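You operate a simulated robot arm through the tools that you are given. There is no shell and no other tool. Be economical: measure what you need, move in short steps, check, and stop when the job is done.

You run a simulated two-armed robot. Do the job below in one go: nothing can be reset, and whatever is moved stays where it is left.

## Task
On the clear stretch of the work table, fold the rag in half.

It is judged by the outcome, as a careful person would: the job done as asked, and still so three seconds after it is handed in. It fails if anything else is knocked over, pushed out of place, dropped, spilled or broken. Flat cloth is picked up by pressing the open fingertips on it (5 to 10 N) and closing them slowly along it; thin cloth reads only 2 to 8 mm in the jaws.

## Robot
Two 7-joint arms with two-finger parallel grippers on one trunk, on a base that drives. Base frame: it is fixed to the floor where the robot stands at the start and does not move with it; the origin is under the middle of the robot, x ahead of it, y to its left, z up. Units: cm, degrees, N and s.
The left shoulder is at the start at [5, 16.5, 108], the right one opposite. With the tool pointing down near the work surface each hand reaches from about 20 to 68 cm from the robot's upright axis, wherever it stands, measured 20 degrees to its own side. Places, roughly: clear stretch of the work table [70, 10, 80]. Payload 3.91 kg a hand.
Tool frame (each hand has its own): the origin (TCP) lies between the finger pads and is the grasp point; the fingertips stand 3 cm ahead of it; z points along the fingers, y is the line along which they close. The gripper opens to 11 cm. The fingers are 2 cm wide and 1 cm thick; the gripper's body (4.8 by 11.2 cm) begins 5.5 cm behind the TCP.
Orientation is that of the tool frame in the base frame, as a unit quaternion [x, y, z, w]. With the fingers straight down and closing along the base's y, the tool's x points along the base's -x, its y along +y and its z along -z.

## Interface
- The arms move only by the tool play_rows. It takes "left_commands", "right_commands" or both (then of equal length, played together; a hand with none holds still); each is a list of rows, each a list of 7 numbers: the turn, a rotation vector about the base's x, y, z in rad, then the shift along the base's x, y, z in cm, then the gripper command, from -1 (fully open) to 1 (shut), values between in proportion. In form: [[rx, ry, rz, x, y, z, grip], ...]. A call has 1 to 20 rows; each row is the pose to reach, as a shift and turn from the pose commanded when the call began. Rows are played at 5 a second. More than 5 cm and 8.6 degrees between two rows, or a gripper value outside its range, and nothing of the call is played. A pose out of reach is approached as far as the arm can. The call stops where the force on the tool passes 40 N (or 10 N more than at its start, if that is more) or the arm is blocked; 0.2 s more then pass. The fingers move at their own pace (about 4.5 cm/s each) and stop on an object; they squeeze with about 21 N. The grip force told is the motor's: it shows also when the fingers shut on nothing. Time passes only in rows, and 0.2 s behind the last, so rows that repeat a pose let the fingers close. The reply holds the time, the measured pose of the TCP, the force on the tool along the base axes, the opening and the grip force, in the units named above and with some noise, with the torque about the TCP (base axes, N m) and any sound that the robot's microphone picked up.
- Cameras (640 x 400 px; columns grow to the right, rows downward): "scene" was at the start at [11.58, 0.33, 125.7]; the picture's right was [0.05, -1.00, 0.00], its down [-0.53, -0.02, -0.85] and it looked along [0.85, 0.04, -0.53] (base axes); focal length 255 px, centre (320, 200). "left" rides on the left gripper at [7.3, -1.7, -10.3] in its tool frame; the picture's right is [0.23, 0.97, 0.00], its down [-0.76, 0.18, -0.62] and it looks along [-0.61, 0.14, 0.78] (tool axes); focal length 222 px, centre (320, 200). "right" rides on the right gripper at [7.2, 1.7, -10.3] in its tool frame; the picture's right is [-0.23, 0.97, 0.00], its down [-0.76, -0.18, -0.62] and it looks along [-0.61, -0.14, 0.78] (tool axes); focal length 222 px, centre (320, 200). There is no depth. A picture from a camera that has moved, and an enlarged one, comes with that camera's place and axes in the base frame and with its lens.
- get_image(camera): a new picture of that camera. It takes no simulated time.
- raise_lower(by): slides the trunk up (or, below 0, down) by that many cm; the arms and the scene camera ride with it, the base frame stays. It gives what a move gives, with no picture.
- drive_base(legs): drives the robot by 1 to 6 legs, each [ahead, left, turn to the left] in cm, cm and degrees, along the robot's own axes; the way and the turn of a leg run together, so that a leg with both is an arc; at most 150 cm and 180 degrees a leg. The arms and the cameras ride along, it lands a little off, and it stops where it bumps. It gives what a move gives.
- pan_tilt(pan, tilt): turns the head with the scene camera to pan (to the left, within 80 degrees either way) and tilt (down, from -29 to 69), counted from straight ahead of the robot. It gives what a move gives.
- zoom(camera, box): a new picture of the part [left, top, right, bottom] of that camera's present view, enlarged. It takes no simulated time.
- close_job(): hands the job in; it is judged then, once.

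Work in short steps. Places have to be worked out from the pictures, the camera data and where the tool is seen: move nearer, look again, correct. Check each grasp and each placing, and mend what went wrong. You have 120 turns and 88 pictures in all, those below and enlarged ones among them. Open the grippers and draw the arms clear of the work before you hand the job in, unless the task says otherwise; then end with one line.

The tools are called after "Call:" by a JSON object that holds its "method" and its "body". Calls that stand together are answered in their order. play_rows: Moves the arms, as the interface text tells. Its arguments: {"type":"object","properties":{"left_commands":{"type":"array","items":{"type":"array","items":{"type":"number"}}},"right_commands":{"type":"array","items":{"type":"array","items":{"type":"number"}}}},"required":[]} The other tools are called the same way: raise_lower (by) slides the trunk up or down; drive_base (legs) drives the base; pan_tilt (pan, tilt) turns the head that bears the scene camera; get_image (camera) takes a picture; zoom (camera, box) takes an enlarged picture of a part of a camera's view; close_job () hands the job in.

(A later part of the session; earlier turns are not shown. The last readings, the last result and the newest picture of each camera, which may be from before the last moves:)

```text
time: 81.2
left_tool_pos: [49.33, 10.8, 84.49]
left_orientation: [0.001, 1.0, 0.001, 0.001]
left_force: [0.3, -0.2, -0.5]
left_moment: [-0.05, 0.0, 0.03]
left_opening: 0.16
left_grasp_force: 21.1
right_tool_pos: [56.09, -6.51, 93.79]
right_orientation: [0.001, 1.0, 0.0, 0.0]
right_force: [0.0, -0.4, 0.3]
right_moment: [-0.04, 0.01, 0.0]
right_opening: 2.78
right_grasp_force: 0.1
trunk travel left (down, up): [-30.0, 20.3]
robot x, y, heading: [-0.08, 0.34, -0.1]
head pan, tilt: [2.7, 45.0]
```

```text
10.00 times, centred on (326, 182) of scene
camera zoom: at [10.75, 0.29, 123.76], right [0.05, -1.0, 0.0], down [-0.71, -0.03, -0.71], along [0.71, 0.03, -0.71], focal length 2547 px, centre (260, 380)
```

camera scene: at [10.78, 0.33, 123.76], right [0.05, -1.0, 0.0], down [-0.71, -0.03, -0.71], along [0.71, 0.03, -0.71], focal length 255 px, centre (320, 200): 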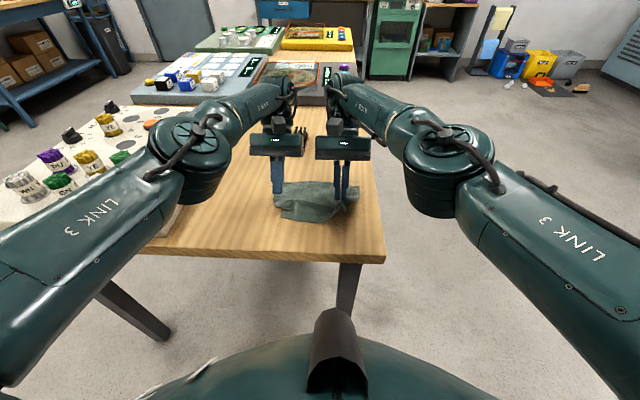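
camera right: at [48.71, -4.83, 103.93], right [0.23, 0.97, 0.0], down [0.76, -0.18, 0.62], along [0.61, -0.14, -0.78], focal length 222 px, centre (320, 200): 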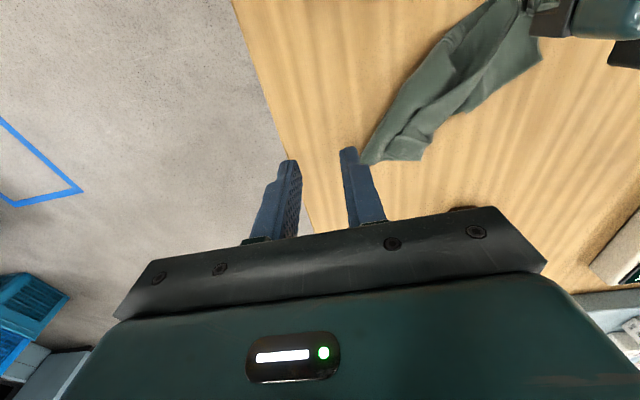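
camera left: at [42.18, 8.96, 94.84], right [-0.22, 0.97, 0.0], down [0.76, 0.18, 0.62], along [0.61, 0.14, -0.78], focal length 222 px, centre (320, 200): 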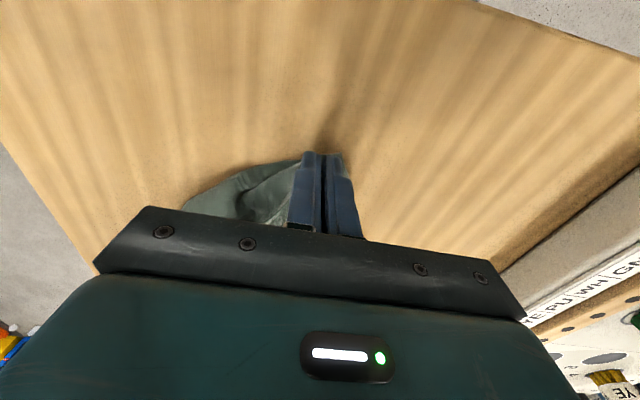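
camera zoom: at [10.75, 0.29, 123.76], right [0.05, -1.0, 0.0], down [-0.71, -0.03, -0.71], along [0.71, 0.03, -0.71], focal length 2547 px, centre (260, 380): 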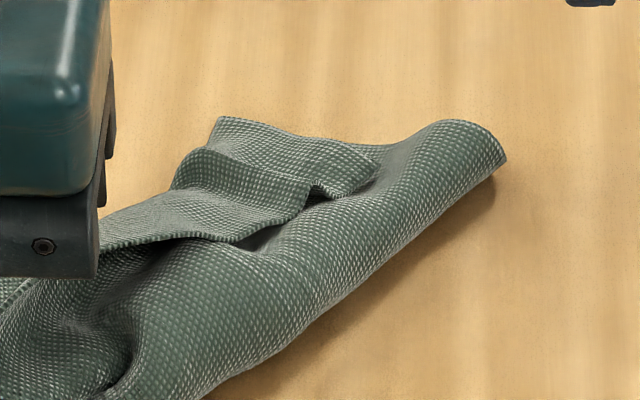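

The cloth has swung round by about 35°, and the two hands would crowd each other here. I'll set the left corner down and withdraw that hand, then lay the right corner back flat and start over from a spread rag.

Call:
{"method": "play_rows", "body": {"left_commands": [[0, 0, 0, -0.3, 0, -0.5, 1], [0, 0, 0, -0.5, 0, -1, 1], [0, 0, 0, -0.5, 0, -1.1, 0.8], [0, 0, 0, -0.5, 0, -1.1, 0.6], [0, 0, 0, -0.5, 0, -0.6, 0.5], [0, 0, 0, -0.5, 0, 1, 0.5], [0, 0, 0, -0.5, 0.5, 4, 0.5], [0, 0, 0, -1, 3, 8, 0.5], [0, 0, 0, -2, 6, 11, 0.5], [0, 0, 0, -3, 9, 13, 0.5]], "right_commands": [[0, 0, 0, 0, 0, 0, 0.5], [0, 0, 0, 0, 0, 0, 0.5], [0, 0, 0, 0, 0, 0, 0.5], [0, 0, 0, 0, 0, 0, 0.5], [0, 0, 0, 0, 0, 0, 0.5], [0, 0, 0, 0, 0, 0, 0.5], [0, 0, 0, 0, 0, 0, 0.5], [0, 0, 0, 1.5, 2, -1, 0.5], [0, 0, 0, 3, 5, -2, 0.5], [0, 0, 0, 4.7, 8.3, -4, 0.5]]}}

Call:
{"method": "zoom", "body": {"camera": "right", "box": [200, 0, 640, 260]}}

Call:
{"method": "zoom", "body": {"camera": "scene", "box": [254, 142, 382, 222]}}

```text
time: 83.3
left_tool_pos: [46.41, 20.04, 97.63]
left_orientation: [0.001, 1.0, -0.001, 0.001]
left_force: [-0.6, 0.0, 0.2]
left_moment: [0.0, -0.03, -0.01]
left_opening: 2.71
left_grasp_force: 0.1
right_tool_pos: [60.55, 2.16, 89.72]
right_orientation: [-0.001, 1.0, 0.0, 0.0]
right_force: [-0.9, 0.0, -0.4]
right_moment: [-0.01, -0.02, 0.01]
right_opening: 2.77
right_grasp_force: 0.1
trunk travel left (down, up): [-30.0, 20.3]
robot x, y, heading: [0.15, -0.14, 0.0]
head pan, tilt: [2.7, 45.0]
```

```text
1.45 times, centred on (420, 130) of right
camera zoom: at [53.28, 3.78, 100.05], right [0.23, 0.97, 0.0], down [0.76, -0.18, 0.62], along [0.61, -0.14, -0.78], focal length 323 px, centre (174, 302)
```

zoom: 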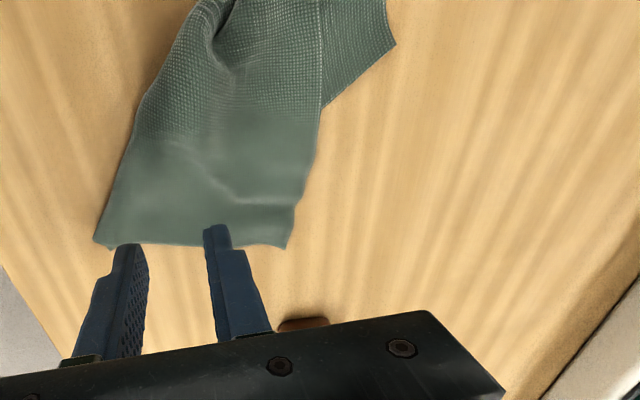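

```text
5.00 times, centred on (318, 182) of scene
camera zoom: at [10.71, 0.43, 123.77], right [0.05, -1.0, 0.0], down [-0.71, -0.03, -0.71], along [0.71, 0.03, -0.71], focal length 1274 px, centre (330, 290)
```

zoom: 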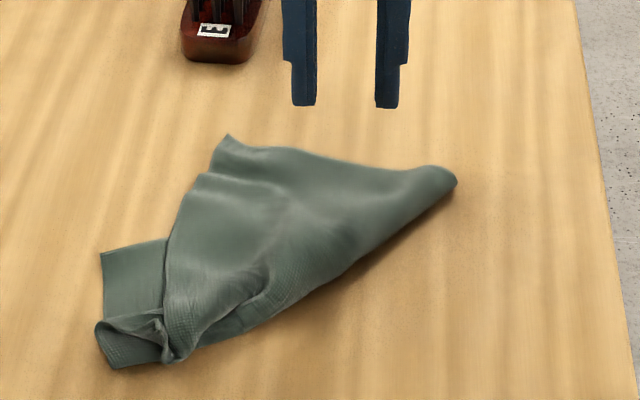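

After release the cloth lies folded along the diagonal: NR corner at about (65.8, 9), FR at (62.4, −4), FL at (56, 13.6), NL at (50, 10.5). Bringing NR back to about (49, −5) should spread it out, so I'll withdraw the right hand and pick NR with the left.

Call:
{"method": "play_rows", "body": {"right_commands": [[0, 0, 0, -2, -3, 3, 0.5], [0, 0, 0, -4, -6, 6, 0.5], [0, 0, 0, -6, -9.5, 8, 0.5], [0, 0, 0, -8, -13, 10, 0.5], [0, 0, 0, -10, -16.5, 11, 0.5], [0, 0, 0, -12, -20, 11, 0.5], [0, 0, 0, -13, -22, 11, 0.5], [0, 0, 0, -13, -22, 11, 0.5], [0, 0, 0, -13, -22, 11, 0.5], [0, 0, 0, -13, -22, 11, 0.5], [0, 0, 0, -13, -22, 11, 0.5]], "left_commands": [[0, 0, 0, 0, 0, 0, 0.5], [0, 0, 0, 0, 0, 0, 0.5], [0, 0, 0, 0, 0, 0, 0.5], [0, 0, 0.1, 3, -2, 0, 0.5], [0, 0, 0.2, 6.5, -4, -1, 0.5], [0, 0, 0.3, 10, -6.5, -2, 0.5], [0, 0, 0.4, 13, -9, -4, 0.5], [0, 0, 0.4, 15.5, -11.5, -6, 0.5], [0, 0, 0.4, 17, -13, -8.5, 0.5], [0, 0, 0.4, 17.2, -13.3, -11, 0.5], [0, 0, 0.4, 17.2, -13.3, -12.5, 0.5]]}}

Call:
{"method": "get_image", "body": {"camera": "left"}}

```text
time: 85.8
left_tool_pos: [63.64, 6.55, 84.9]
left_orientation: [-0.196, 0.981, 0.0, 0.002]
left_force: [0.5, -0.3, 0.2]
left_moment: [0.02, 0.03, 0.02]
left_opening: 2.77
left_grasp_force: 0.0
right_tool_pos: [47.49, -20.21, 100.6]
right_orientation: [0.001, 1.0, 0.0, 0.0]
right_force: [-0.2, -0.6, -0.1]
right_moment: [0.01, 0.02, -0.02]
right_opening: 2.77
right_grasp_force: 0.0
trunk travel left (down, up): [-30.0, 20.3]
robot x, y, heading: [-0.01, 0.12, -0.3]
head pan, tilt: [2.7, 45.0]
```

```text
27 pictures are left
camera left: at [57.69, 2.02, 95.37], right [-0.59, 0.81, 0.0], down [0.63, 0.46, 0.62], along [0.51, 0.37, -0.78], focal length 222 px, centre (320, 200)
```

left: 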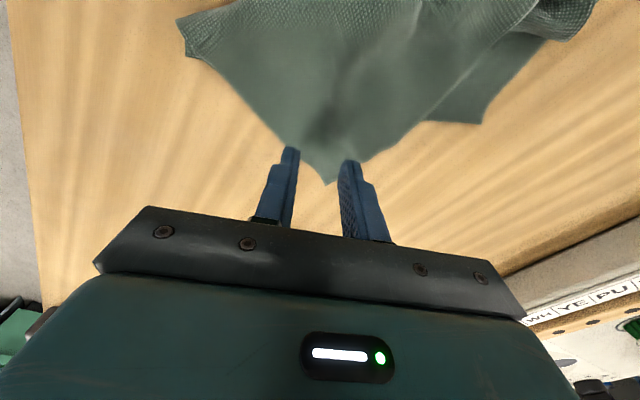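

Corner NR is centred between the fingers. I'll move 1.2 cm deeper onto the cloth and press.

Call:
{"method": "play_rows", "body": {"left_commands": [[0, 0, 0, -0.5, -0.3, -0.3, 0.5], [0, 0, 0, -1, -0.6, -0.8, 0.5], [0, 0, 0, -1, -0.6, -1.3, 0.5], [0, 0, 0, -1, -0.6, -1.6, 0.5], [0, 0, 0, -1, -0.6, -1.76, 0.5], [0, 0, 0, -1, -0.6, -1.76, 0.5]]}}

```text
time: 87.2
left_tool_pos: [62.6, 5.84, 83.21]
left_orientation: [-0.198, 0.98, 0.001, 0.002]
left_force: [-0.4, -0.4, 2.3]
left_moment: [0.01, 0.03, 0.02]
left_opening: 2.78
left_grasp_force: 0.0
right_tool_pos: [47.55, -20.13, 100.79]
right_orientation: [0.0, 1.0, 0.0, 0.0]
right_force: [0.1, -0.4, -0.4]
right_moment: [-0.01, 0.01, 0.0]
right_opening: 2.78
right_grasp_force: 0.0
trunk travel left (down, up): [-30.0, 20.3]
robot x, y, heading: [0.25, -0.2, 0.0]
head pan, tilt: [2.7, 45.0]
```

Light contact at 2.3 N. I'll press about 0.08 cm more and close slowly.

Call:
{"method": "play_rows", "body": {"left_commands": [[0, 0, 0, 0, 0, -0.08, 0.5], [0, 0, 0, 0, 0, -0.08, 0.54], [0, 0, 0, 0, 0, -0.08, 0.58], [0, 0, 0, 0, 0, -0.08, 0.62], [0, 0, 0, 0, 0, -0.08, 0.66], [0, 0, 0, 0, 0, -0.08, 0.7], [0, 0, 0, 0, 0, -0.08, 0.74], [0, 0, 0, 0, 0, -0.08, 0.78], [0, 0, 0, 0, 0, -0.08, 0.82], [0, 0, 0, 0, 0, -0.08, 0.86], [0, 0, 0, 0, 0, -0.08, 0.9], [0, 0, 0, 0, 0, -0.08, 0.94], [0, 0, 0, 0, 0, -0.08, 0.98], [0, 0, 0, 0, 0, -0.08, 1], [0, 0, 0, 0, 0, -0.08, 1], [0, 0, 0, 0, 0, -0.08, 1]]}}

```text
time: 90.5
left_tool_pos: [62.52, 5.92, 83.04]
left_orientation: [-0.198, 0.98, 0.001, 0.002]
left_force: [0.4, 0.0, 11.6]
left_moment: [0.07, -0.06, -0.02]
left_opening: 0.19
left_grasp_force: 20.6
right_tool_pos: [47.4, -20.14, 100.72]
right_orientation: [0.001, 1.0, 0.0, 0.0]
right_force: [0.0, 0.6, 0.4]
right_moment: [0.0, 0.0, 0.01]
right_opening: 2.75
right_grasp_force: 0.1
trunk travel left (down, up): [-30.0, 20.3]
robot x, y, heading: [0.05, -0.25, -0.0]
head pan, tilt: [2.7, 45.0]
```

Gripped at 1.9 mm. I'll carry NR back over toward the near-right to spread the rag.

Call:
{"method": "play_rows", "body": {"left_commands": [[0, 0, 0, -0.3, -0.2, 1.5, 1], [0, 0, 0, -1, -0.7, 3.5, 1], [0, 0, 0, -2.3, -1.7, 5.2, 1], [0, 0, -0.1, -4, -3, 6.2, 1], [0, 0, -0.2, -5.7, -4.3, 6.4, 1], [0, 0, -0.3, -7.4, -5.6, 5.8, 1], [0, 0, -0.4, -9, -6.8, 4.6, 1], [0, 0, -0.4, -10.2, -7.8, 3.2, 1], [0, 0, -0.4, -11.2, -8.5, 1.8, 1], [0, 0, -0.4, -11.8, -9, 0.8, 1]]}}

Call:
{"method": "zoom", "body": {"camera": "scene", "box": [254, 142, 382, 222]}}

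```text
time: 92.8
left_tool_pos: [50.87, -3.18, 83.71]
left_orientation: [0.002, 1.0, 0.001, 0.001]
left_force: [1.7, 0.2, 0.4]
left_moment: [0.03, -0.02, 0.0]
left_opening: 0.22
left_grasp_force: 20.9
right_tool_pos: [47.6, -20.06, 100.67]
right_orientation: [0.001, 1.0, 0.0, 0.0]
right_force: [-0.6, -0.1, 0.0]
right_moment: [0.01, 0.01, 0.0]
right_opening: 2.74
right_grasp_force: 0.1
trunk travel left (down, up): [-30.0, 20.3]
robot x, y, heading: [-0.08, -0.18, -0.1]
head pan, tilt: [2.7, 45.0]
```

```text
5.00 times, centred on (318, 182) of scene
camera zoom: at [10.75, 0.29, 123.77], right [0.05, -1.0, 0.0], down [-0.71, -0.03, -0.71], along [0.71, 0.03, -0.71], focal length 1274 px, centre (330, 290)
```

zoom: 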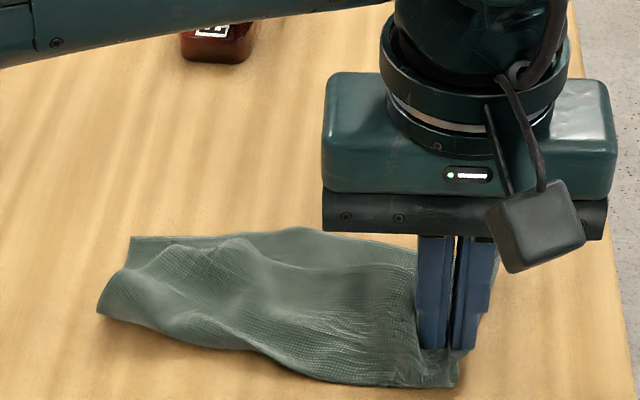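

The rag is spread again. I'll pull the corner 1.2 cm further toward the near-right, set it down, release and withdraw.

Call:
{"method": "play_rows", "body": {"left_commands": [[0, 0, 0, -0.5, -0.5, -0.2, 1], [0, 0, 0, -1, -1, -0.4, 1], [0, 0, 0, -1, -1, -0.6, 0.85], [0, 0, 0, -1, -1, -0.6, 0.7], [0, 0, 0, -1, -1, -0.4, 0.6], [0, 0, 0, -1, -1, 0.6, 0.5], [0, 0, 0, -1, -1, 3, 0.5], [0, 0, 0, -1, 1, 7, 0.5], [0, 0, 0, -1, 5, 10, 0.5], [0, 0, 0, -1.5, 9, 12, 0.5], [0, 0, 0, -2, 14, 13, 0.5], [0, 0, 0, -2, 19, 14, 0.5], [0, 0, 0, -2, 24, 14, 0.5]]}}

Call:
{"method": "zoom", "body": {"camera": "scene", "box": [254, 142, 382, 222]}}

```text
refused: row 11 steps farther than a row can; nothing moved
```

```text
5.00 times, centred on (318, 182) of scene
camera zoom: at [10.75, 0.29, 123.77], right [0.05, -1.0, 0.0], down [-0.71, -0.03, -0.71], along [0.71, 0.03, -0.71], focal length 1274 px, centre (330, 290)
```

zoom: 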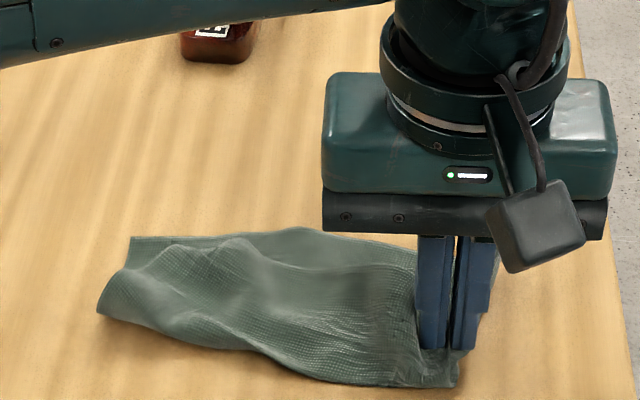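

The call was refused because one row's step was too long. I'll repeat it with shorter steps.

Call:
{"method": "play_rows", "body": {"left_commands": [[0, 0, 0, -0.5, -0.5, -0.2, 1], [0, 0, 0, -1, -1, -0.4, 1], [0, 0, 0, -1, -1, -0.6, 0.85], [0, 0, 0, -1, -1, -0.6, 0.7], [0, 0, 0, -1, -1, -0.4, 0.6], [0, 0, 0, -1, -1, 0.6, 0.5], [0, 0, 0, -1, -1, 3, 0.5], [0, 0, 0, -1, 1, 7, 0.5], [0, 0, 0, -1, 4, 10, 0.5], [0, 0, 0, -1.5, 8, 12, 0.5], [0, 0, 0, -2, 12, 13, 0.5], [0, 0, 0, -2, 16, 14, 0.5], [0, 0, 0, -2, 20, 14, 0.5], [0, 0, 0, -2, 24, 14, 0.5]]}}

Call:
{"method": "zoom", "body": {"camera": "scene", "box": [254, 142, 382, 222]}}

```text
time: 95.8
left_tool_pos: [48.76, 20.83, 97.95]
left_orientation: [0.002, 1.0, -0.002, 0.001]
left_force: [0.1, -0.8, -0.5]
left_moment: [-0.03, 0.01, 0.0]
left_opening: 2.75
left_grasp_force: 0.0
right_tool_pos: [47.51, -20.14, 100.65]
right_orientation: [0.001, 1.0, 0.0, 0.0]
right_force: [-0.1, 0.0, -0.2]
right_moment: [-0.02, -0.01, 0.02]
right_opening: 2.74
right_grasp_force: 0.1
trunk travel left (down, up): [-30.0, 20.3]
robot x, y, heading: [0.06, -0.28, -0.1]
head pan, tilt: [2.7, 45.0]
```

```text
5.00 times, centred on (318, 182) of scene
camera zoom: at [10.74, 0.33, 123.77], right [0.05, -1.0, 0.0], down [-0.71, -0.03, -0.71], along [0.71, 0.03, -0.71], focal length 1274 px, centre (330, 290)
```

zoom: 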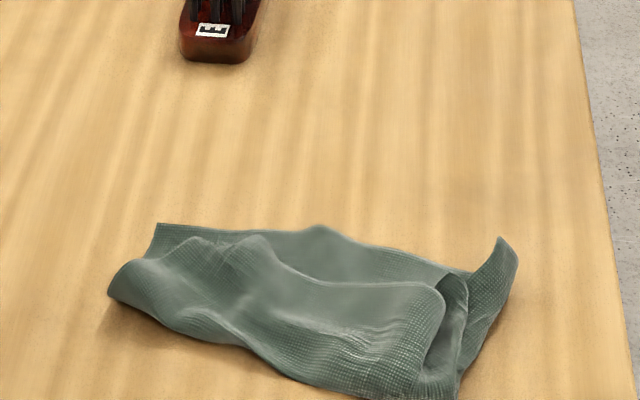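

The rag is mostly spread, but the left side looks tucked under. I'll take a wider zoom and a left-hand view.

Call:
{"method": "zoom", "body": {"camera": "scene", "box": [264, 170, 376, 240]}}

Call:
{"method": "zoom", "body": {"camera": "left", "box": [20, 30, 340, 230]}}

```text
5.71 times, centred on (320, 205) of scene
camera zoom: at [10.74, 0.33, 123.77], right [0.05, -1.0, 0.0], down [-0.71, -0.03, -0.71], along [0.71, 0.03, -0.71], focal length 1455 px, centre (320, 171)
```

zoom: 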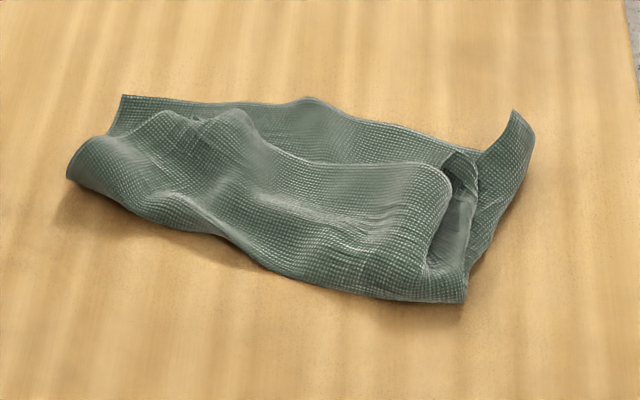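

```text
2.00 times, centred on (180, 130) of left
camera zoom: at [41.64, 18.91, 108.32], right [-0.22, 0.97, 0.0], down [0.76, 0.18, 0.62], along [0.61, 0.14, -0.78], focal length 444 px, centre (600, 340)
```

zoom: 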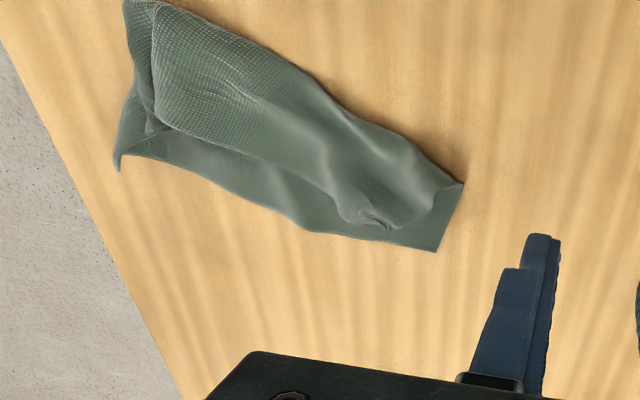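

Both near corners actually lie on top: NL near (56, 8) and NR at about (52, −3). The fold line runs from (52.8, 12) to (48, −4.5). Only NR needs carrying about 5 cm further, so I'll bring the right hand over it to look.

Call:
{"method": "play_rows", "body": {"right_commands": [[0, 0, 0, 0.5, 3, -1, 0.5], [0, 0, 0, 1, 6, -2, 0.5], [0, 0, 0, 1.5, 9, -3.5, 0.5], [0, 0, 0, 2, 12, -5, 0.5], [0, 0, 0, 2.6, 15, -7, 0.5], [0, 0, 0, 3.2, 17.7, -9, 0.5], [0, 0, 0, 3.2, 17.7, -10.7, 0.5]]}}

Call:
{"method": "get_image", "body": {"camera": "right"}}

```text
time: 97.3
left_tool_pos: [48.73, 20.6, 98.0]
left_orientation: [0.001, 1.0, 0.001, 0.001]
left_force: [0.0, 0.2, 0.8]
left_moment: [-0.04, 0.02, -0.02]
left_opening: 2.76
left_grasp_force: 0.0
right_tool_pos: [50.79, -2.51, 89.88]
right_orientation: [0.001, 1.0, 0.0, 0.0]
right_force: [0.2, 0.0, -0.5]
right_moment: [0.02, 0.0, 0.03]
right_opening: 2.74
right_grasp_force: 0.0
trunk travel left (down, up): [-30.0, 20.3]
robot x, y, heading: [0.12, 0.06, 0.3]
head pan, tilt: [2.7, 45.0]
```

```text
21 pictures are left
camera right: at [43.53, -0.79, 100.23], right [0.23, 0.97, 0.0], down [0.76, -0.18, 0.62], along [0.61, -0.14, -0.78], focal length 222 px, centre (320, 200)
```

right: 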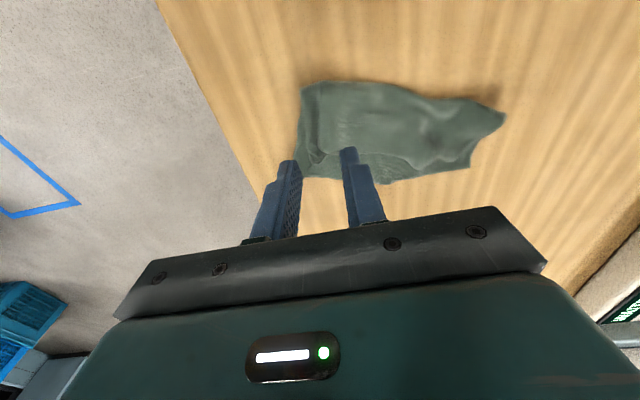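

I'll zoom in once on the corner.

Call:
{"method": "zoom", "body": {"camera": "right", "box": [270, 60, 520, 200]}}

```text
2.56 times, centred on (395, 130) of right
camera zoom: at [43.53, -0.79, 100.23], right [0.23, 0.97, 0.0], down [0.76, -0.18, 0.62], along [0.61, -0.14, -0.78], focal length 569 px, centre (128, 379)
```

zoom: 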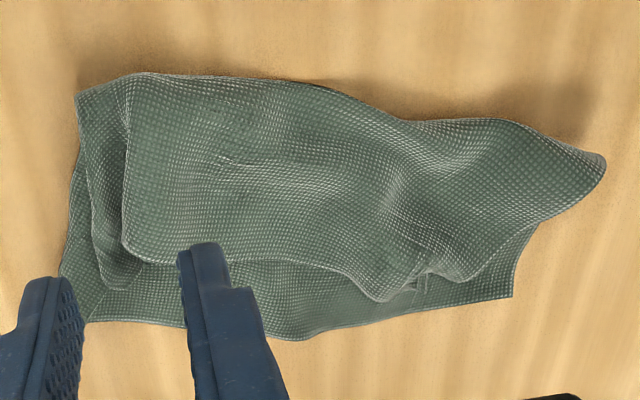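

This view is clear. The rag is folded with the near edge on top, NR at (52.4, −2.7) against FR at (55.7, −5.4), and NL at (56.3, 9.2) against FL at (58.4, 11.7). I'll pinch NR and pull it out onto FR.

Call:
{"method": "play_rows", "body": {"right_commands": [[0, 0, 0, 0.3, 1.3, -2, 0.55], [0, 0, 0, 0.3, 1.3, -4, 0.55], [0, 0, 0, 0.3, 1.3, -5.4, 0.55], [0, 0, 0, 0.3, 1.3, -6, 0.55], [0, 0, 0, 0.3, 1.3, -6.3, 0.55], [0, 0, 0, 0.3, 1.3, -6.5, 0.55], [0, 0, 0, 0.3, 1.3, -6.5, 0.55]]}}

```text
time: 99.0
left_tool_pos: [48.82, 20.66, 98.05]
left_orientation: [0.001, 1.0, 0.0, 0.001]
left_force: [0.3, -0.8, 0.5]
left_moment: [0.0, 0.0, -0.01]
left_opening: 2.76
left_grasp_force: 0.1
right_tool_pos: [51.13, -1.31, 83.43]
right_orientation: [0.001, 1.0, 0.0, 0.0]
right_force: [0.8, 0.7, 3.3]
right_moment: [-0.03, -0.08, 0.01]
right_opening: 2.42
right_grasp_force: 0.0
trunk travel left (down, up): [-30.0, 20.3]
robot x, y, heading: [0.08, -0.08, 0.1]
head pan, tilt: [2.7, 45.0]
```

Contact at 3.3 N. I'll press slightly more and close slowly.

Call:
{"method": "play_rows", "body": {"right_commands": [[0, 0, 0, 0, 0, -0.05, 0.55], [0, 0, 0, 0, 0, -0.05, 0.59], [0, 0, 0, 0, 0, -0.05, 0.63], [0, 0, 0, 0, 0, -0.05, 0.67], [0, 0, 0, 0, 0, -0.05, 0.71], [0, 0, 0, 0, 0, -0.05, 0.75], [0, 0, 0, 0, 0, -0.05, 0.79], [0, 0, 0, 0, 0, -0.05, 0.83], [0, 0, 0, 0, 0, -0.05, 0.87], [0, 0, 0, 0, 0, -0.05, 0.91], [0, 0, 0, 0, 0, -0.05, 0.95], [0, 0, 0, 0, 0, -0.05, 1], [0, 0, 0, 0, 0, -0.05, 1], [0, 0, 0, 0, 0, -0.05, 1], [0, 0, 0, 0, 0, 1, 1], [0, 0, 0, 0, 0, 2, 1]]}}

Call:
{"method": "zoom", "body": {"camera": "right", "box": [240, 20, 560, 200]}}

```text
time: 102.3
left_tool_pos: [48.89, 20.65, 97.87]
left_orientation: [0.001, 1.0, 0.0, 0.001]
left_force: [-0.5, 0.3, -0.6]
left_moment: [-0.02, 0.0, 0.0]
left_opening: 2.75
left_grasp_force: 0.1
right_tool_pos: [51.21, -1.07, 85.39]
right_orientation: [0.001, 1.0, 0.0, -0.001]
right_force: [-0.4, -0.6, 0.4]
right_moment: [0.02, 0.01, -0.01]
right_opening: 0.42
right_grasp_force: 20.9
trunk travel left (down, up): [-30.0, 20.3]
robot x, y, heading: [0.03, -0.18, -0.1]
head pan, tilt: [2.7, 45.0]
```

```text
2.00 times, centred on (400, 110) of right
camera zoom: at [43.84, 0.47, 95.82], right [0.23, 0.97, 0.0], down [0.76, -0.18, 0.62], along [0.61, -0.14, -0.78], focal length 444 px, centre (160, 380)
```

zoom: 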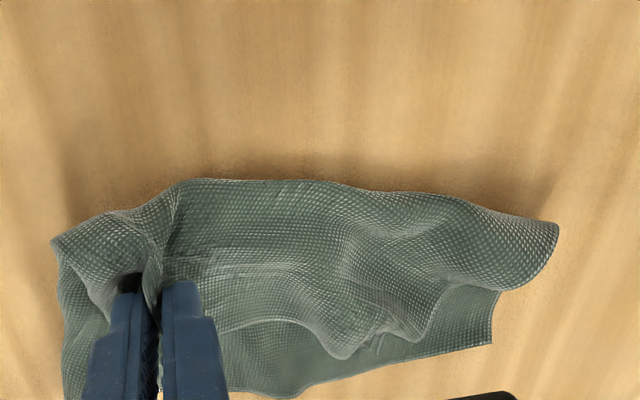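

Two thicknesses are held at 4.2 mm, the flap plus its tucked corner, with the bottom layer left down. I'll lift slightly, carry it +x and −y toward FR and lower.

Call:
{"method": "play_rows", "body": {"right_commands": [[0, 0, 0, 0.3, -0.2, 1.2, 1], [0, 0, 0, 0.9, -0.6, 2, 1], [0, 0, 0, 1.6, -1.1, 2.2, 1], [0, 0, 0, 2.3, -1.6, 1.8, 1], [0, 0, 0, 2.9, -2, 0.8, 1], [0, 0, 0, 3.3, -2.3, -0.3, 1], [0, 0, 0, 3.5, -2.4, -1.2, 1], [0, 0, 0, 3.5, -2.4, -1.2, 1]]}}

Call:
{"method": "zoom", "body": {"camera": "scene", "box": [264, 170, 376, 240]}}

```text
time: 104.2
left_tool_pos: [48.76, 20.62, 97.95]
left_orientation: [0.001, 1.0, 0.001, 0.001]
left_force: [-0.6, -0.5, 0.3]
left_moment: [0.02, -0.01, -0.01]
left_opening: 2.72
left_grasp_force: 0.0
right_tool_pos: [54.56, -3.6, 84.16]
right_orientation: [0.001, 1.0, 0.0, -0.001]
right_force: [-1.0, 0.0, 1.2]
right_moment: [0.04, -0.01, 0.02]
right_opening: 0.45
right_grasp_force: 21.2
trunk travel left (down, up): [-30.0, 20.3]
robot x, y, heading: [0.07, -0.21, -0.0]
head pan, tilt: [2.7, 45.0]
```

```text
5.71 times, centred on (320, 205) of scene
camera zoom: at [10.74, 0.3, 123.77], right [0.05, -1.0, 0.0], down [-0.71, -0.03, -0.71], along [0.71, 0.03, -0.71], focal length 1455 px, centre (320, 171)
```

zoom: 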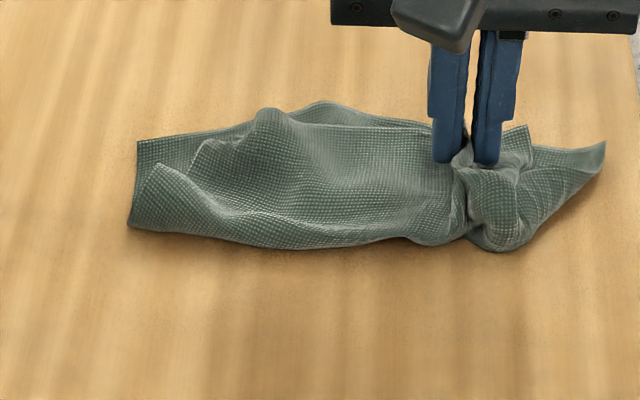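

The fold line is now nearly straight. I'll release, lift the right hand back off and look.

Call:
{"method": "play_rows", "body": {"right_commands": [[0, 0, 0, 0.3, -0.2, -0.4, 1], [0, 0, 0, 0.3, -0.2, -0.6, 0.85], [0, 0, 0, 0.3, -0.2, -0.6, 0.7], [0, 0, 0, 0.3, -0.2, -0.5, 0.6], [0, 0, 0, 0.3, -0.2, 0.5, 0.55], [0, 0, 0, 0.3, -0.2, 3, 0.55], [0, 0, 0, 0, 0, 7, 0.55], [0, 0, 0, -2, 1, 10, 0.55], [0, 0, 0, -4, 1.5, 12, 0.55]]}}

Call:
{"method": "zoom", "body": {"camera": "right", "box": [240, 40, 560, 220]}}

```text
time: 106.2
left_tool_pos: [48.81, 20.65, 97.94]
left_orientation: [0.001, 1.0, 0.0, 0.001]
left_force: [-0.1, 0.1, -0.8]
left_moment: [-0.02, 0.01, 0.06]
left_opening: 2.76
left_grasp_force: 0.0
right_tool_pos: [50.66, -2.2, 96.29]
right_orientation: [0.001, 1.0, -0.001, 0.0]
right_force: [-0.1, -0.5, 0.6]
right_moment: [0.0, 0.0, 0.05]
right_opening: 2.51
right_grasp_force: 0.1
trunk travel left (down, up): [-30.0, 20.3]
robot x, y, heading: [-0.27, 0.2, 0.0]
head pan, tilt: [2.7, 45.0]
```

```text
2.00 times, centred on (400, 130) of right
camera zoom: at [43.45, -0.42, 106.58], right [0.23, 0.97, 0.0], down [0.76, -0.18, 0.62], along [0.61, -0.14, -0.78], focal length 444 px, centre (160, 340)
```

zoom: 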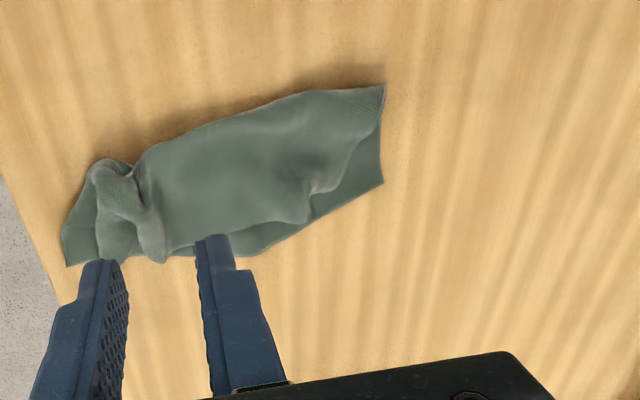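

This is close to a half fold. FL (55.4, 10.3) and FR (56.2, −9.6) are spread with the fold at x≈50.4, while the top corners NL (56.4, 5.4) and NR (about 57, −3.5) sit too far inward. I'll clear the right hand and bring the left onto NL.

Call:
{"method": "play_rows", "body": {"right_commands": [[0, 0, 0, -1, -4, 1, 0.55], [0, 0, 0, -2, -8, 2, 0.55], [0, 0, 0, -3, -12, 3, 0.55], [0, 0, 0, -4, -16, 3, 0.55], [0, 0, 0, -4, -16, 3, 0.55], [0, 0, 0, -4, -16, 3, 0.55], [0, 0, 0, -4, -16, 3, 0.55], [0, 0, 0, -4, -16, 3, 0.55], [0, 0, 0, -4, -16, 3, 0.55], [0, 0, 0, -4, -16, 3, 0.55]], "left_commands": [[0, 0, 0, 0, 0, 0, 0.5], [0, 0, 0, 0, 0, 0, 0.5], [0, 0, 0.1, 1.5, -3, -1, 0.5], [0, 0, 0.2, 3, -6, -2, 0.5], [0, 0, 0.3, 4.5, -9, -4, 0.5], [0, 0, 0.4, 5.5, -12, -6, 0.5], [0, 0, 0.4, 6, -14.5, -8.5, 0.5], [0, 0, 0.4, 6, -15.4, -11, 0.5], [0, 0, 0.4, 6, -15.4, -12.5, 0.5], [0, 0, 0.4, 6, -15.4, -12.5, 0.5]]}}

Call:
{"method": "zoom", "body": {"camera": "left", "box": [120, 0, 520, 240]}}

```text
time: 108.3
left_tool_pos: [54.92, 5.48, 85.46]
left_orientation: [-0.197, 0.98, 0.001, 0.001]
left_force: [-0.5, -0.1, -0.3]
left_moment: [0.01, -0.01, -0.02]
left_opening: 2.75
left_grasp_force: 0.0
right_tool_pos: [46.63, -18.03, 99.29]
right_orientation: [0.0, 1.0, 0.0, 0.0]
right_force: [0.1, 0.0, -0.4]
right_moment: [0.03, 0.0, 0.0]
right_opening: 2.48
right_grasp_force: 0.2
trunk travel left (down, up): [-30.0, 20.3]
robot x, y, heading: [0.19, -0.1, -0.3]
head pan, tilt: [2.7, 45.0]
```

```text
1.60 times, centred on (320, 120) of left
camera zoom: at [48.94, 0.93, 95.83], right [-0.59, 0.81, 0.0], down [0.63, 0.46, 0.62], along [0.51, 0.37, -0.78], focal length 355 px, centre (320, 328)
```

zoom: 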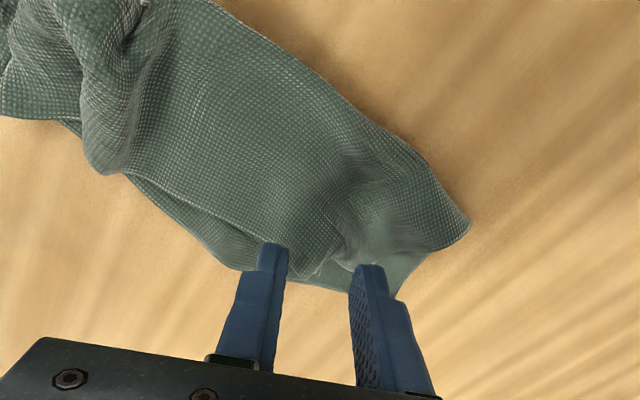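

NL is at about (56.6, 5.3), right in front of the fingers. I'll move slightly deeper and descend to light contact.

Call:
{"method": "play_rows", "body": {"left_commands": [[0, 0, 0, -0.3, -0.1, -0.8, 0.5], [0, 0, 0, -0.5, -0.2, -1.5, 0.5], [0, 0, 0, -0.5, -0.2, -1.9, 0.5], [0, 0, 0, -0.5, -0.2, -2.1, 0.5], [0, 0, 0, -0.5, -0.2, -2.2, 0.5], [0, 0, 0, -0.5, -0.2, -2.2, 0.5]]}}

```text
time: 109.8
left_tool_pos: [54.35, 5.25, 83.23]
left_orientation: [-0.198, 0.98, 0.0, 0.002]
left_force: [2.0, -0.5, 7.6]
left_moment: [0.08, -0.03, -0.03]
left_opening: 2.74
left_grasp_force: 0.0
right_tool_pos: [46.51, -17.91, 99.33]
right_orientation: [0.0, 1.0, 0.0, 0.001]
right_force: [1.0, 0.0, -0.4]
right_moment: [0.0, 0.0, -0.02]
right_opening: 2.52
right_grasp_force: 0.1
trunk travel left (down, up): [-30.0, 20.3]
robot x, y, heading: [0.02, 0.28, 0.1]
head pan, tilt: [2.7, 45.0]
```

The press is 7.6 N. I'll close slowly and lift a little.

Call:
{"method": "play_rows", "body": {"left_commands": [[0, 0, 0, 0, 0, 0, 0.54], [0, 0, 0, 0, 0, 0, 0.58], [0, 0, 0, 0, 0, 0, 0.62], [0, 0, 0, 0, 0, 0, 0.66], [0, 0, 0, 0, 0, 0, 0.7], [0, 0, 0, 0, 0, 0, 0.74], [0, 0, 0, 0, 0, 0, 0.78], [0, 0, 0, 0, 0, 0, 0.82], [0, 0, 0, 0, 0, 0, 0.86], [0, 0, 0, 0, 0, 0, 0.9], [0, 0, 0, 0, 0, 0, 0.95], [0, 0, 0, 0, 0, 0, 1], [0, 0, 0, 0, 0, 0, 1], [0, 0, 0, 0, 0, 0, 1], [0, 0, 0, 0, 0, 1, 1], [0, 0, 0, 0, 0, 2, 1]]}}

Call:
{"method": "zoom", "body": {"camera": "left", "box": [120, 0, 520, 240]}}

```text
time: 113.2
left_tool_pos: [54.2, 5.28, 85.05]
left_orientation: [-0.198, 0.98, 0.002, 0.001]
left_force: [0.0, 0.0, -0.4]
left_moment: [0.04, 0.02, 0.03]
left_opening: 0.22
left_grasp_force: 21.4
right_tool_pos: [46.59, -18.0, 99.38]
right_orientation: [0.001, 1.0, 0.0, 0.0]
right_force: [0.3, -0.6, 0.1]
right_moment: [0.02, 0.02, 0.01]
right_opening: 2.49
right_grasp_force: 0.2
trunk travel left (down, up): [-30.0, 20.3]
robot x, y, heading: [-0.13, -0.09, 0.3]
head pan, tilt: [2.7, 45.0]
```

```text
1.60 times, centred on (320, 120) of left
camera zoom: at [48.31, 0.7, 95.33], right [-0.59, 0.81, 0.0], down [0.63, 0.46, 0.62], along [0.5, 0.37, -0.78], focal length 355 px, centre (320, 328)
```

zoom: 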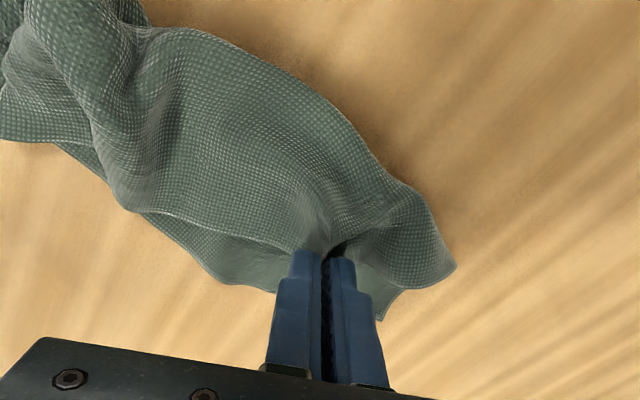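

Only the top layer is held. I'll lift it a little, swing it outward in +y toward FL and lower.

Call:
{"method": "play_rows", "body": {"left_commands": [[0, 0, 0.05, 0, 0.5, 0.8, 1], [0, 0, 0.1, 0, 1.3, 1.4, 1], [0, 0, 0.15, 0, 2.2, 1.5, 1], [0, 0, 0.2, 0, 3, 1.2, 1], [0, 0, 0.25, 0, 3.7, 0.3, 1], [0, 0, 0.3, 0, 4.1, -0.8, 1], [0, 0, 0.3, 0, 4.2, -1.4, 1], [0, 0, 0.3, 0, 4.2, -1.4, 0.85], [0, 0, 0.3, 0, 4.2, -1.4, 0.7], [0, 0, 0.3, 0, 4.2, -1.2, 0.6], [0, 0, 0.3, 0, 4.2, 0, 0.5], [0, 0, 0.3, 0, 4.2, 3, 0.5], [0, 0, 0.2, -1, 6, 6, 0.5], [0, 0, 0.1, -3, 8, 9, 0.5], [0, 0, 0, -4, 10, 11, 0.5], [0, 0, -0.12, -5, 12, 12, 0.5], [0, 0, -0.25, -5, 13, 12, 0.5], [0, 0, -0.4, -5, 13, 12, 0.5]]}}

Call:
{"method": "zoom", "body": {"camera": "scene", "box": [264, 170, 376, 240]}}

```text
time: 117.0
left_tool_pos: [49.37, 18.29, 97.14]
left_orientation: [0.002, 1.0, -0.001, 0.0]
left_force: [0.3, 0.7, -0.4]
left_moment: [0.02, 0.0, 0.0]
left_opening: 2.73
left_grasp_force: 0.2
right_tool_pos: [46.61, -17.97, 99.37]
right_orientation: [0.001, 1.0, 0.0, 0.0]
right_force: [0.1, 0.9, -0.2]
right_moment: [0.0, -0.03, 0.03]
right_opening: 2.48
right_grasp_force: 0.0
trunk travel left (down, up): [-30.0, 20.3]
robot x, y, heading: [0.18, 0.0, 0.0]
head pan, tilt: [2.7, 45.0]
```

```text
5.71 times, centred on (320, 205) of scene
camera zoom: at [10.75, 0.29, 123.76], right [0.05, -1.0, 0.0], down [-0.71, -0.03, -0.71], along [0.71, 0.03, -0.71], focal length 1455 px, centre (320, 171)
```

zoom: 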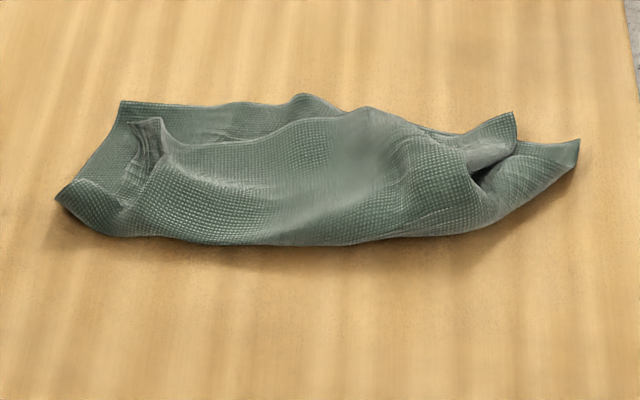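

Now it's a proper fold: NL (55.7, 8.9) against FL (58, 11), and NR (56.2, −5.9) against FR (56.5, −8.9). I'll improve NR with the right hand by pinching it and pulling about 2.5 cm toward −y.

Call:
{"method": "play_rows", "body": {"right_commands": [[0, 0, -0.1, 2, 3, -2, 0.5], [0, 0, -0.2, 4, 6, -4, 0.5], [0, 0, -0.3, 6, 9, -6, 0.5], [0, 0, -0.35, 7.5, 11.5, -8.5, 0.5], [0, 0, -0.35, 8.1, 13.5, -11, 0.5], [0, 0, -0.35, 8.1, 13.6, -13.5, 0.5], [0, 0, -0.35, 8.1, 13.6, -14.8, 0.5], [0, 0, -0.35, 8.1, 13.6, -14.8, 0.5]]}}

Call:
{"method": "zoom", "body": {"camera": "right", "box": [120, 0, 520, 240]}}

```text
time: 118.8
left_tool_pos: [49.35, 18.26, 97.23]
left_orientation: [0.001, 1.0, 0.0, 0.001]
left_force: [0.6, -0.2, 1.0]
left_moment: [-0.01, 0.01, -0.01]
left_opening: 2.76
left_grasp_force: 0.2
right_tool_pos: [54.67, -4.43, 84.33]
right_orientation: [0.175, 0.985, 0.001, 0.0]
right_force: [-1.1, 0.0, -0.6]
right_moment: [0.0, -0.03, 0.01]
right_opening: 2.76
right_grasp_force: 0.1
trunk travel left (down, up): [-30.0, 20.3]
robot x, y, heading: [-0.34, 0.37, 0.2]
head pan, tilt: [2.7, 45.0]
```

```text
1.60 times, centred on (320, 120) of right
camera zoom: at [48.41, -0.34, 94.7], right [0.55, 0.84, 0.0], down [0.65, -0.43, 0.62], along [0.52, -0.34, -0.78], focal length 355 px, centre (320, 328)
```

zoom: 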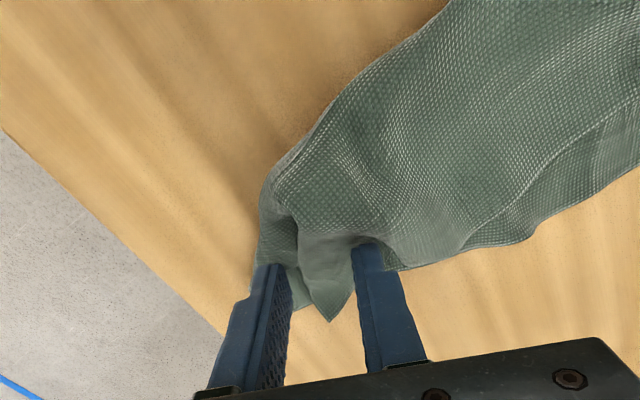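

NR is centred between the fingers. I'll move slightly deeper and press.

Call:
{"method": "play_rows", "body": {"right_commands": [[0, 0, 0, -0.5, 0.4, -0.3, 0.5], [0, 0, 0, -0.5, 0.4, -0.7, 0.5], [0, 0, 0, -0.5, 0.4, -0.95, 0.5], [0, 0, 0, -0.5, 0.4, -1.08, 0.5], [0, 0, 0, -0.5, 0.4, -1.08, 0.5]]}}

```text
time: 120.0
left_tool_pos: [49.3, 18.37, 97.18]
left_orientation: [0.0, 1.0, 0.0, 0.001]
left_force: [0.7, -0.4, -1.2]
left_moment: [0.0, -0.01, 0.01]
left_opening: 2.75
left_grasp_force: 0.1
right_tool_pos: [54.29, -4.21, 83.33]
right_orientation: [0.174, 0.985, 0.0, 0.0]
right_force: [-0.3, 0.1, 0.3]
right_moment: [-0.01, 0.01, 0.0]
right_opening: 2.75
right_grasp_force: 0.0
trunk travel left (down, up): [-30.0, 20.3]
robot x, y, heading: [0.05, 0.06, 0.2]
head pan, tilt: [2.7, 45.0]
```

Almost at contact. I'll go down 0.18 cm more and close slowly.

Call:
{"method": "play_rows", "body": {"right_commands": [[0, 0, 0, 0, 0, -0.1, 0.5], [0, 0, 0, 0, 0, -0.17, 0.5], [0, 0, 0, 0, 0, -0.17, 0.54], [0, 0, 0, 0, 0, -0.17, 0.58], [0, 0, 0, 0, 0, -0.17, 0.62], [0, 0, 0, 0, 0, -0.17, 0.66], [0, 0, 0, 0, 0, -0.17, 0.7], [0, 0, 0, 0, 0, -0.17, 0.74], [0, 0, 0, 0, 0, -0.17, 0.78], [0, 0, 0, 0, 0, -0.17, 0.82], [0, 0, 0, 0, 0, -0.17, 0.86], [0, 0, 0, 0, 0, -0.17, 0.9], [0, 0, 0, 0, 0, -0.17, 0.95], [0, 0, 0, 0, 0, -0.17, 1], [0, 0, 0, 0, 0, -0.17, 1], [0, 0, 0, 0, 0, -0.17, 1]]}}

```text
time: 123.3
left_tool_pos: [49.26, 18.32, 97.17]
left_orientation: [0.001, 1.0, -0.001, 0.0]
left_force: [0.7, -0.7, 0.3]
left_moment: [0.0, 0.0, 0.02]
left_opening: 2.77
left_grasp_force: 0.1
right_tool_pos: [54.19, -4.09, 83.29]
right_orientation: [0.174, 0.985, 0.001, 0.0]
right_force: [0.4, 1.4, 5.2]
right_moment: [0.05, 0.01, 0.0]
right_opening: 0.33
right_grasp_force: 20.9
trunk travel left (down, up): [-30.0, 20.3]
robot x, y, heading: [-0.1, 0.21, 0.3]
head pan, tilt: [2.7, 45.0]
```

Gripped at 3.3 mm. I'll lift, move NR by (+0.8, −2.5) toward FR, lower, release and withdraw.

Call:
{"method": "play_rows", "body": {"right_commands": [[0, 0, 0, 0, 0, 1.2, 1], [0, 0, 0, 0.1, -0.3, 2.4, 1], [0, 0, 0, 0.4, -1.1, 2.8, 1], [0, 0, 0, 0.6, -1.9, 2.4, 1], [0, 0, 0, 0.8, -2.4, 1.3, 1], [0, 0, 0, 0.8, -2.6, 0.3, 1], [0, 0, 0, 0.8, -2.6, 0.1, 0.85], [0, 0, 0, 0.8, -2.6, 0.1, 0.7], [0, 0, 0, 0.8, -2.6, 0.3, 0.6], [0, 0, 0, 0.8, -2.6, 1.5, 0.5], [0, 0, 0, 0.8, -2.6, 4.5, 0.5], [0, 0, 0.1, -1, -4.5, 8, 0.5], [0, 0, 0.2, -3, -7, 11, 0.5], [0, 0, 0.3, -5, -10, 13, 0.5], [0, 0, 0.35, -7, -13, 14, 0.5]]}}

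Call:
{"method": "zoom", "body": {"camera": "scene", "box": [264, 170, 376, 240]}}

```text
time: 126.5
left_tool_pos: [49.32, 18.25, 97.18]
left_orientation: [0.001, 1.0, 0.0, 0.0]
left_force: [-0.5, -1.0, 0.4]
left_moment: [0.01, -0.01, 0.01]
left_opening: 2.76
left_grasp_force: 0.0
right_tool_pos: [47.21, -17.14, 97.05]
right_orientation: [0.0, 1.0, 0.001, 0.0]
right_force: [-0.5, -0.4, 0.3]
right_moment: [-0.01, 0.0, 0.0]
right_opening: 2.78
right_grasp_force: 0.1
trunk travel left (down, up): [-30.0, 20.3]
robot x, y, heading: [-0.24, 0.12, 0.3]
head pan, tilt: [2.7, 45.0]
```

```text
5.71 times, centred on (320, 205) of scene
camera zoom: at [10.73, 0.26, 123.77], right [0.05, -1.0, 0.0], down [-0.71, -0.03, -0.71], along [0.71, 0.03, -0.71], focal length 1455 px, centre (320, 171)
```

zoom: 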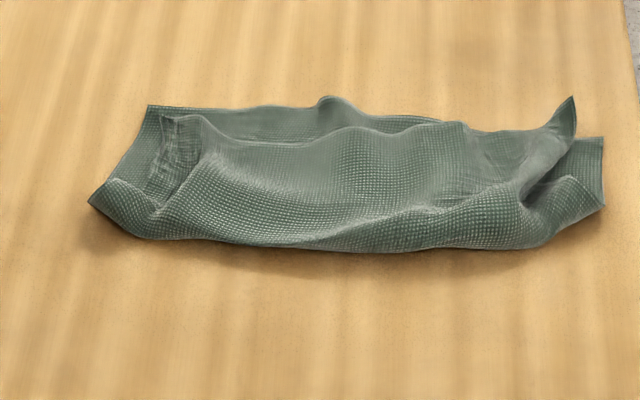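

Well folded, with corners close and only the NR tip standing and a soft bulge. I'll pat down the tip and the middle with the right hand's closed fingers.

Call:
{"method": "play_rows", "body": {"right_commands": [[0, 0, 0, 2, 3, -2, 1], [0, 0, 0, 4, 6, -4, 1], [0, 0, 0, 6, 9, -6.5, 1], [0, 0, 0, 7.1, 10.4, -9.5, 1], [0, 0, 0, 8, 10.3, -11, 1], [0, 0, 0, 9, 10.2, -12.3, 1], [0, 0, 0, 9.6, 10, -13.3, 1], [0, 0, 0, 9.6, 10, -13.3, 1], [0, 0, 0, 9.6, 10, -11, 1], [0, 0, 0, 9, 12, -8, 1], [0, 0, 0, 8, 15.5, -8, 1], [0, 0, 0, 7.5, 18, -10, 1], [0, 0, 0, 7.5, 18, -12, 1], [0, 0, 0, 7.5, 18, -13.2, 1], [0, 0, 0, 7.5, 18, -13.2, 1], [0, 0, 0, 7.5, 18, -10.5, 1], [0, 0, 0, 6.5, 15, -8, 1], [0, 0, 0, 5, 11.5, -6, 1], [0, 0, 0, 3, 7, -5, 1], [0, 0, 0, 1, 3, -4, 1]]}}

Call:
{"method": "zoom", "body": {"camera": "scene", "box": [264, 170, 376, 240]}}

```text
refused: row 19 steps farther than a row can; nothing moved
```

```text
5.71 times, centred on (320, 205) of scene
camera zoom: at [10.73, 0.26, 123.77], right [0.05, -1.0, 0.0], down [-0.71, -0.03, -0.71], along [0.71, 0.03, -0.71], focal length 1455 px, centre (320, 171)
```

zoom: 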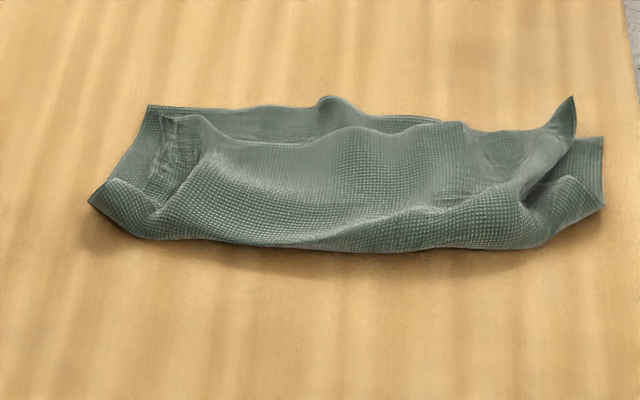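

That was refused because a late step was too long, so I'll repeat it with shorter steps at the end.

Call:
{"method": "play_rows", "body": {"right_commands": [[0, 0, 0, 2, 3, -2, 1], [0, 0, 0, 4, 6, -4, 1], [0, 0, 0, 6, 9, -6.5, 1], [0, 0, 0, 7.1, 10.4, -9.5, 1], [0, 0, 0, 8, 10.3, -11, 1], [0, 0, 0, 9, 10.2, -12.3, 1], [0, 0, 0, 9.6, 10, -13.3, 1], [0, 0, 0, 9.6, 10, -13.3, 1], [0, 0, 0, 9.6, 10, -11, 1], [0, 0, 0, 9, 12, -8, 1], [0, 0, 0, 8, 15.5, -8, 1], [0, 0, 0, 7.5, 18, -10, 1], [0, 0, 0, 7.5, 18, -12, 1], [0, 0, 0, 7.5, 18, -13.2, 1], [0, 0, 0, 7.5, 18, -13.2, 1], [0, 0, 0, 7.5, 18, -10.5, 1], [0, 0, 0, 6.5, 15, -8, 1], [0, 0, 0, 5.5, 12, -6, 1], [0, 0, 0, 4, 8.5, -4, 1], [0, 0, 0, 2.5, 5, -2, 1]]}}

Call:
{"method": "zoom", "body": {"camera": "scene", "box": [264, 170, 376, 240]}}

```text
time: 130.8
left_tool_pos: [49.32, 18.39, 97.19]
left_orientation: [0.002, 1.0, 0.0, 0.002]
left_force: [0.7, -0.9, -0.7]
left_moment: [-0.01, 0.0, 0.03]
left_opening: 2.78
left_grasp_force: 0.0
right_tool_pos: [49.9, -12.17, 95.26]
right_orientation: [0.0, 1.0, 0.0, 0.0]
right_force: [0.0, -0.9, -0.2]
right_moment: [0.03, 0.0, -0.03]
right_opening: 0.0
right_grasp_force: 21.1
trunk travel left (down, up): [-30.0, 20.3]
robot x, y, heading: [0.19, -0.08, 0.0]
head pan, tilt: [2.7, 45.0]
```

```text
5.71 times, centred on (320, 205) of scene
camera zoom: at [10.73, 0.26, 123.77], right [0.05, -1.0, 0.0], down [-0.71, -0.03, -0.71], along [0.71, 0.03, -0.71], focal length 1455 px, centre (320, 171)
```

zoom: 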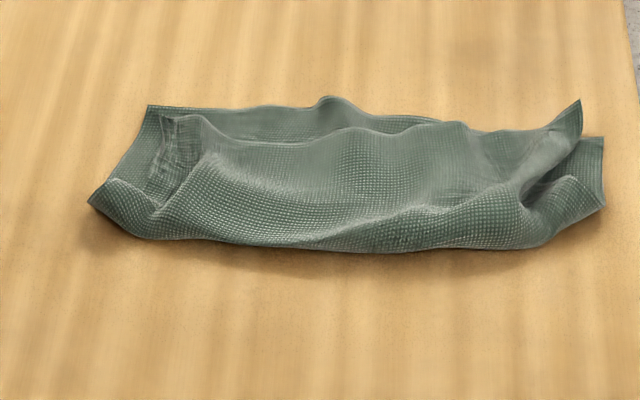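

The fold holds. I'll check it from above with the right hand camera.

Call:
{"method": "play_rows", "body": {"right_commands": [[0, 0, 0, -1, 4, 0, 0.5], [0, 0, 0, -2, 8, 0, 0], [0, 0, 0, -2, 9, 1, 0]]}}

Call:
{"method": "zoom", "body": {"camera": "right", "box": [220, 40, 520, 220]}}

```text
time: 131.6
left_tool_pos: [49.39, 18.33, 97.08]
left_orientation: [0.001, 1.0, 0.0, 0.001]
left_force: [0.1, 0.1, 0.6]
left_moment: [0.01, -0.02, 0.03]
left_opening: 2.77
left_grasp_force: 0.0
right_tool_pos: [47.69, -3.09, 96.21]
right_orientation: [0.0, 1.0, 0.0, 0.001]
right_force: [0.0, 0.4, -0.1]
right_moment: [-0.01, 0.02, 0.0]
right_opening: 5.49
right_grasp_force: 0.1
trunk travel left (down, up): [-30.0, 20.3]
robot x, y, heading: [-0.45, 0.25, -0.3]
head pan, tilt: [2.7, 45.0]
```

```text
2.13 times, centred on (370, 130) of right
camera zoom: at [40.47, -1.35, 106.41], right [0.23, 0.97, 0.0], down [0.76, -0.18, 0.62], along [0.61, -0.14, -0.78], focal length 474 px, centre (213, 349)
```

zoom: 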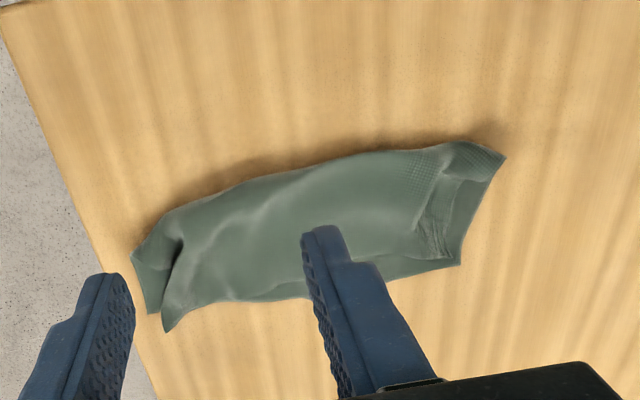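

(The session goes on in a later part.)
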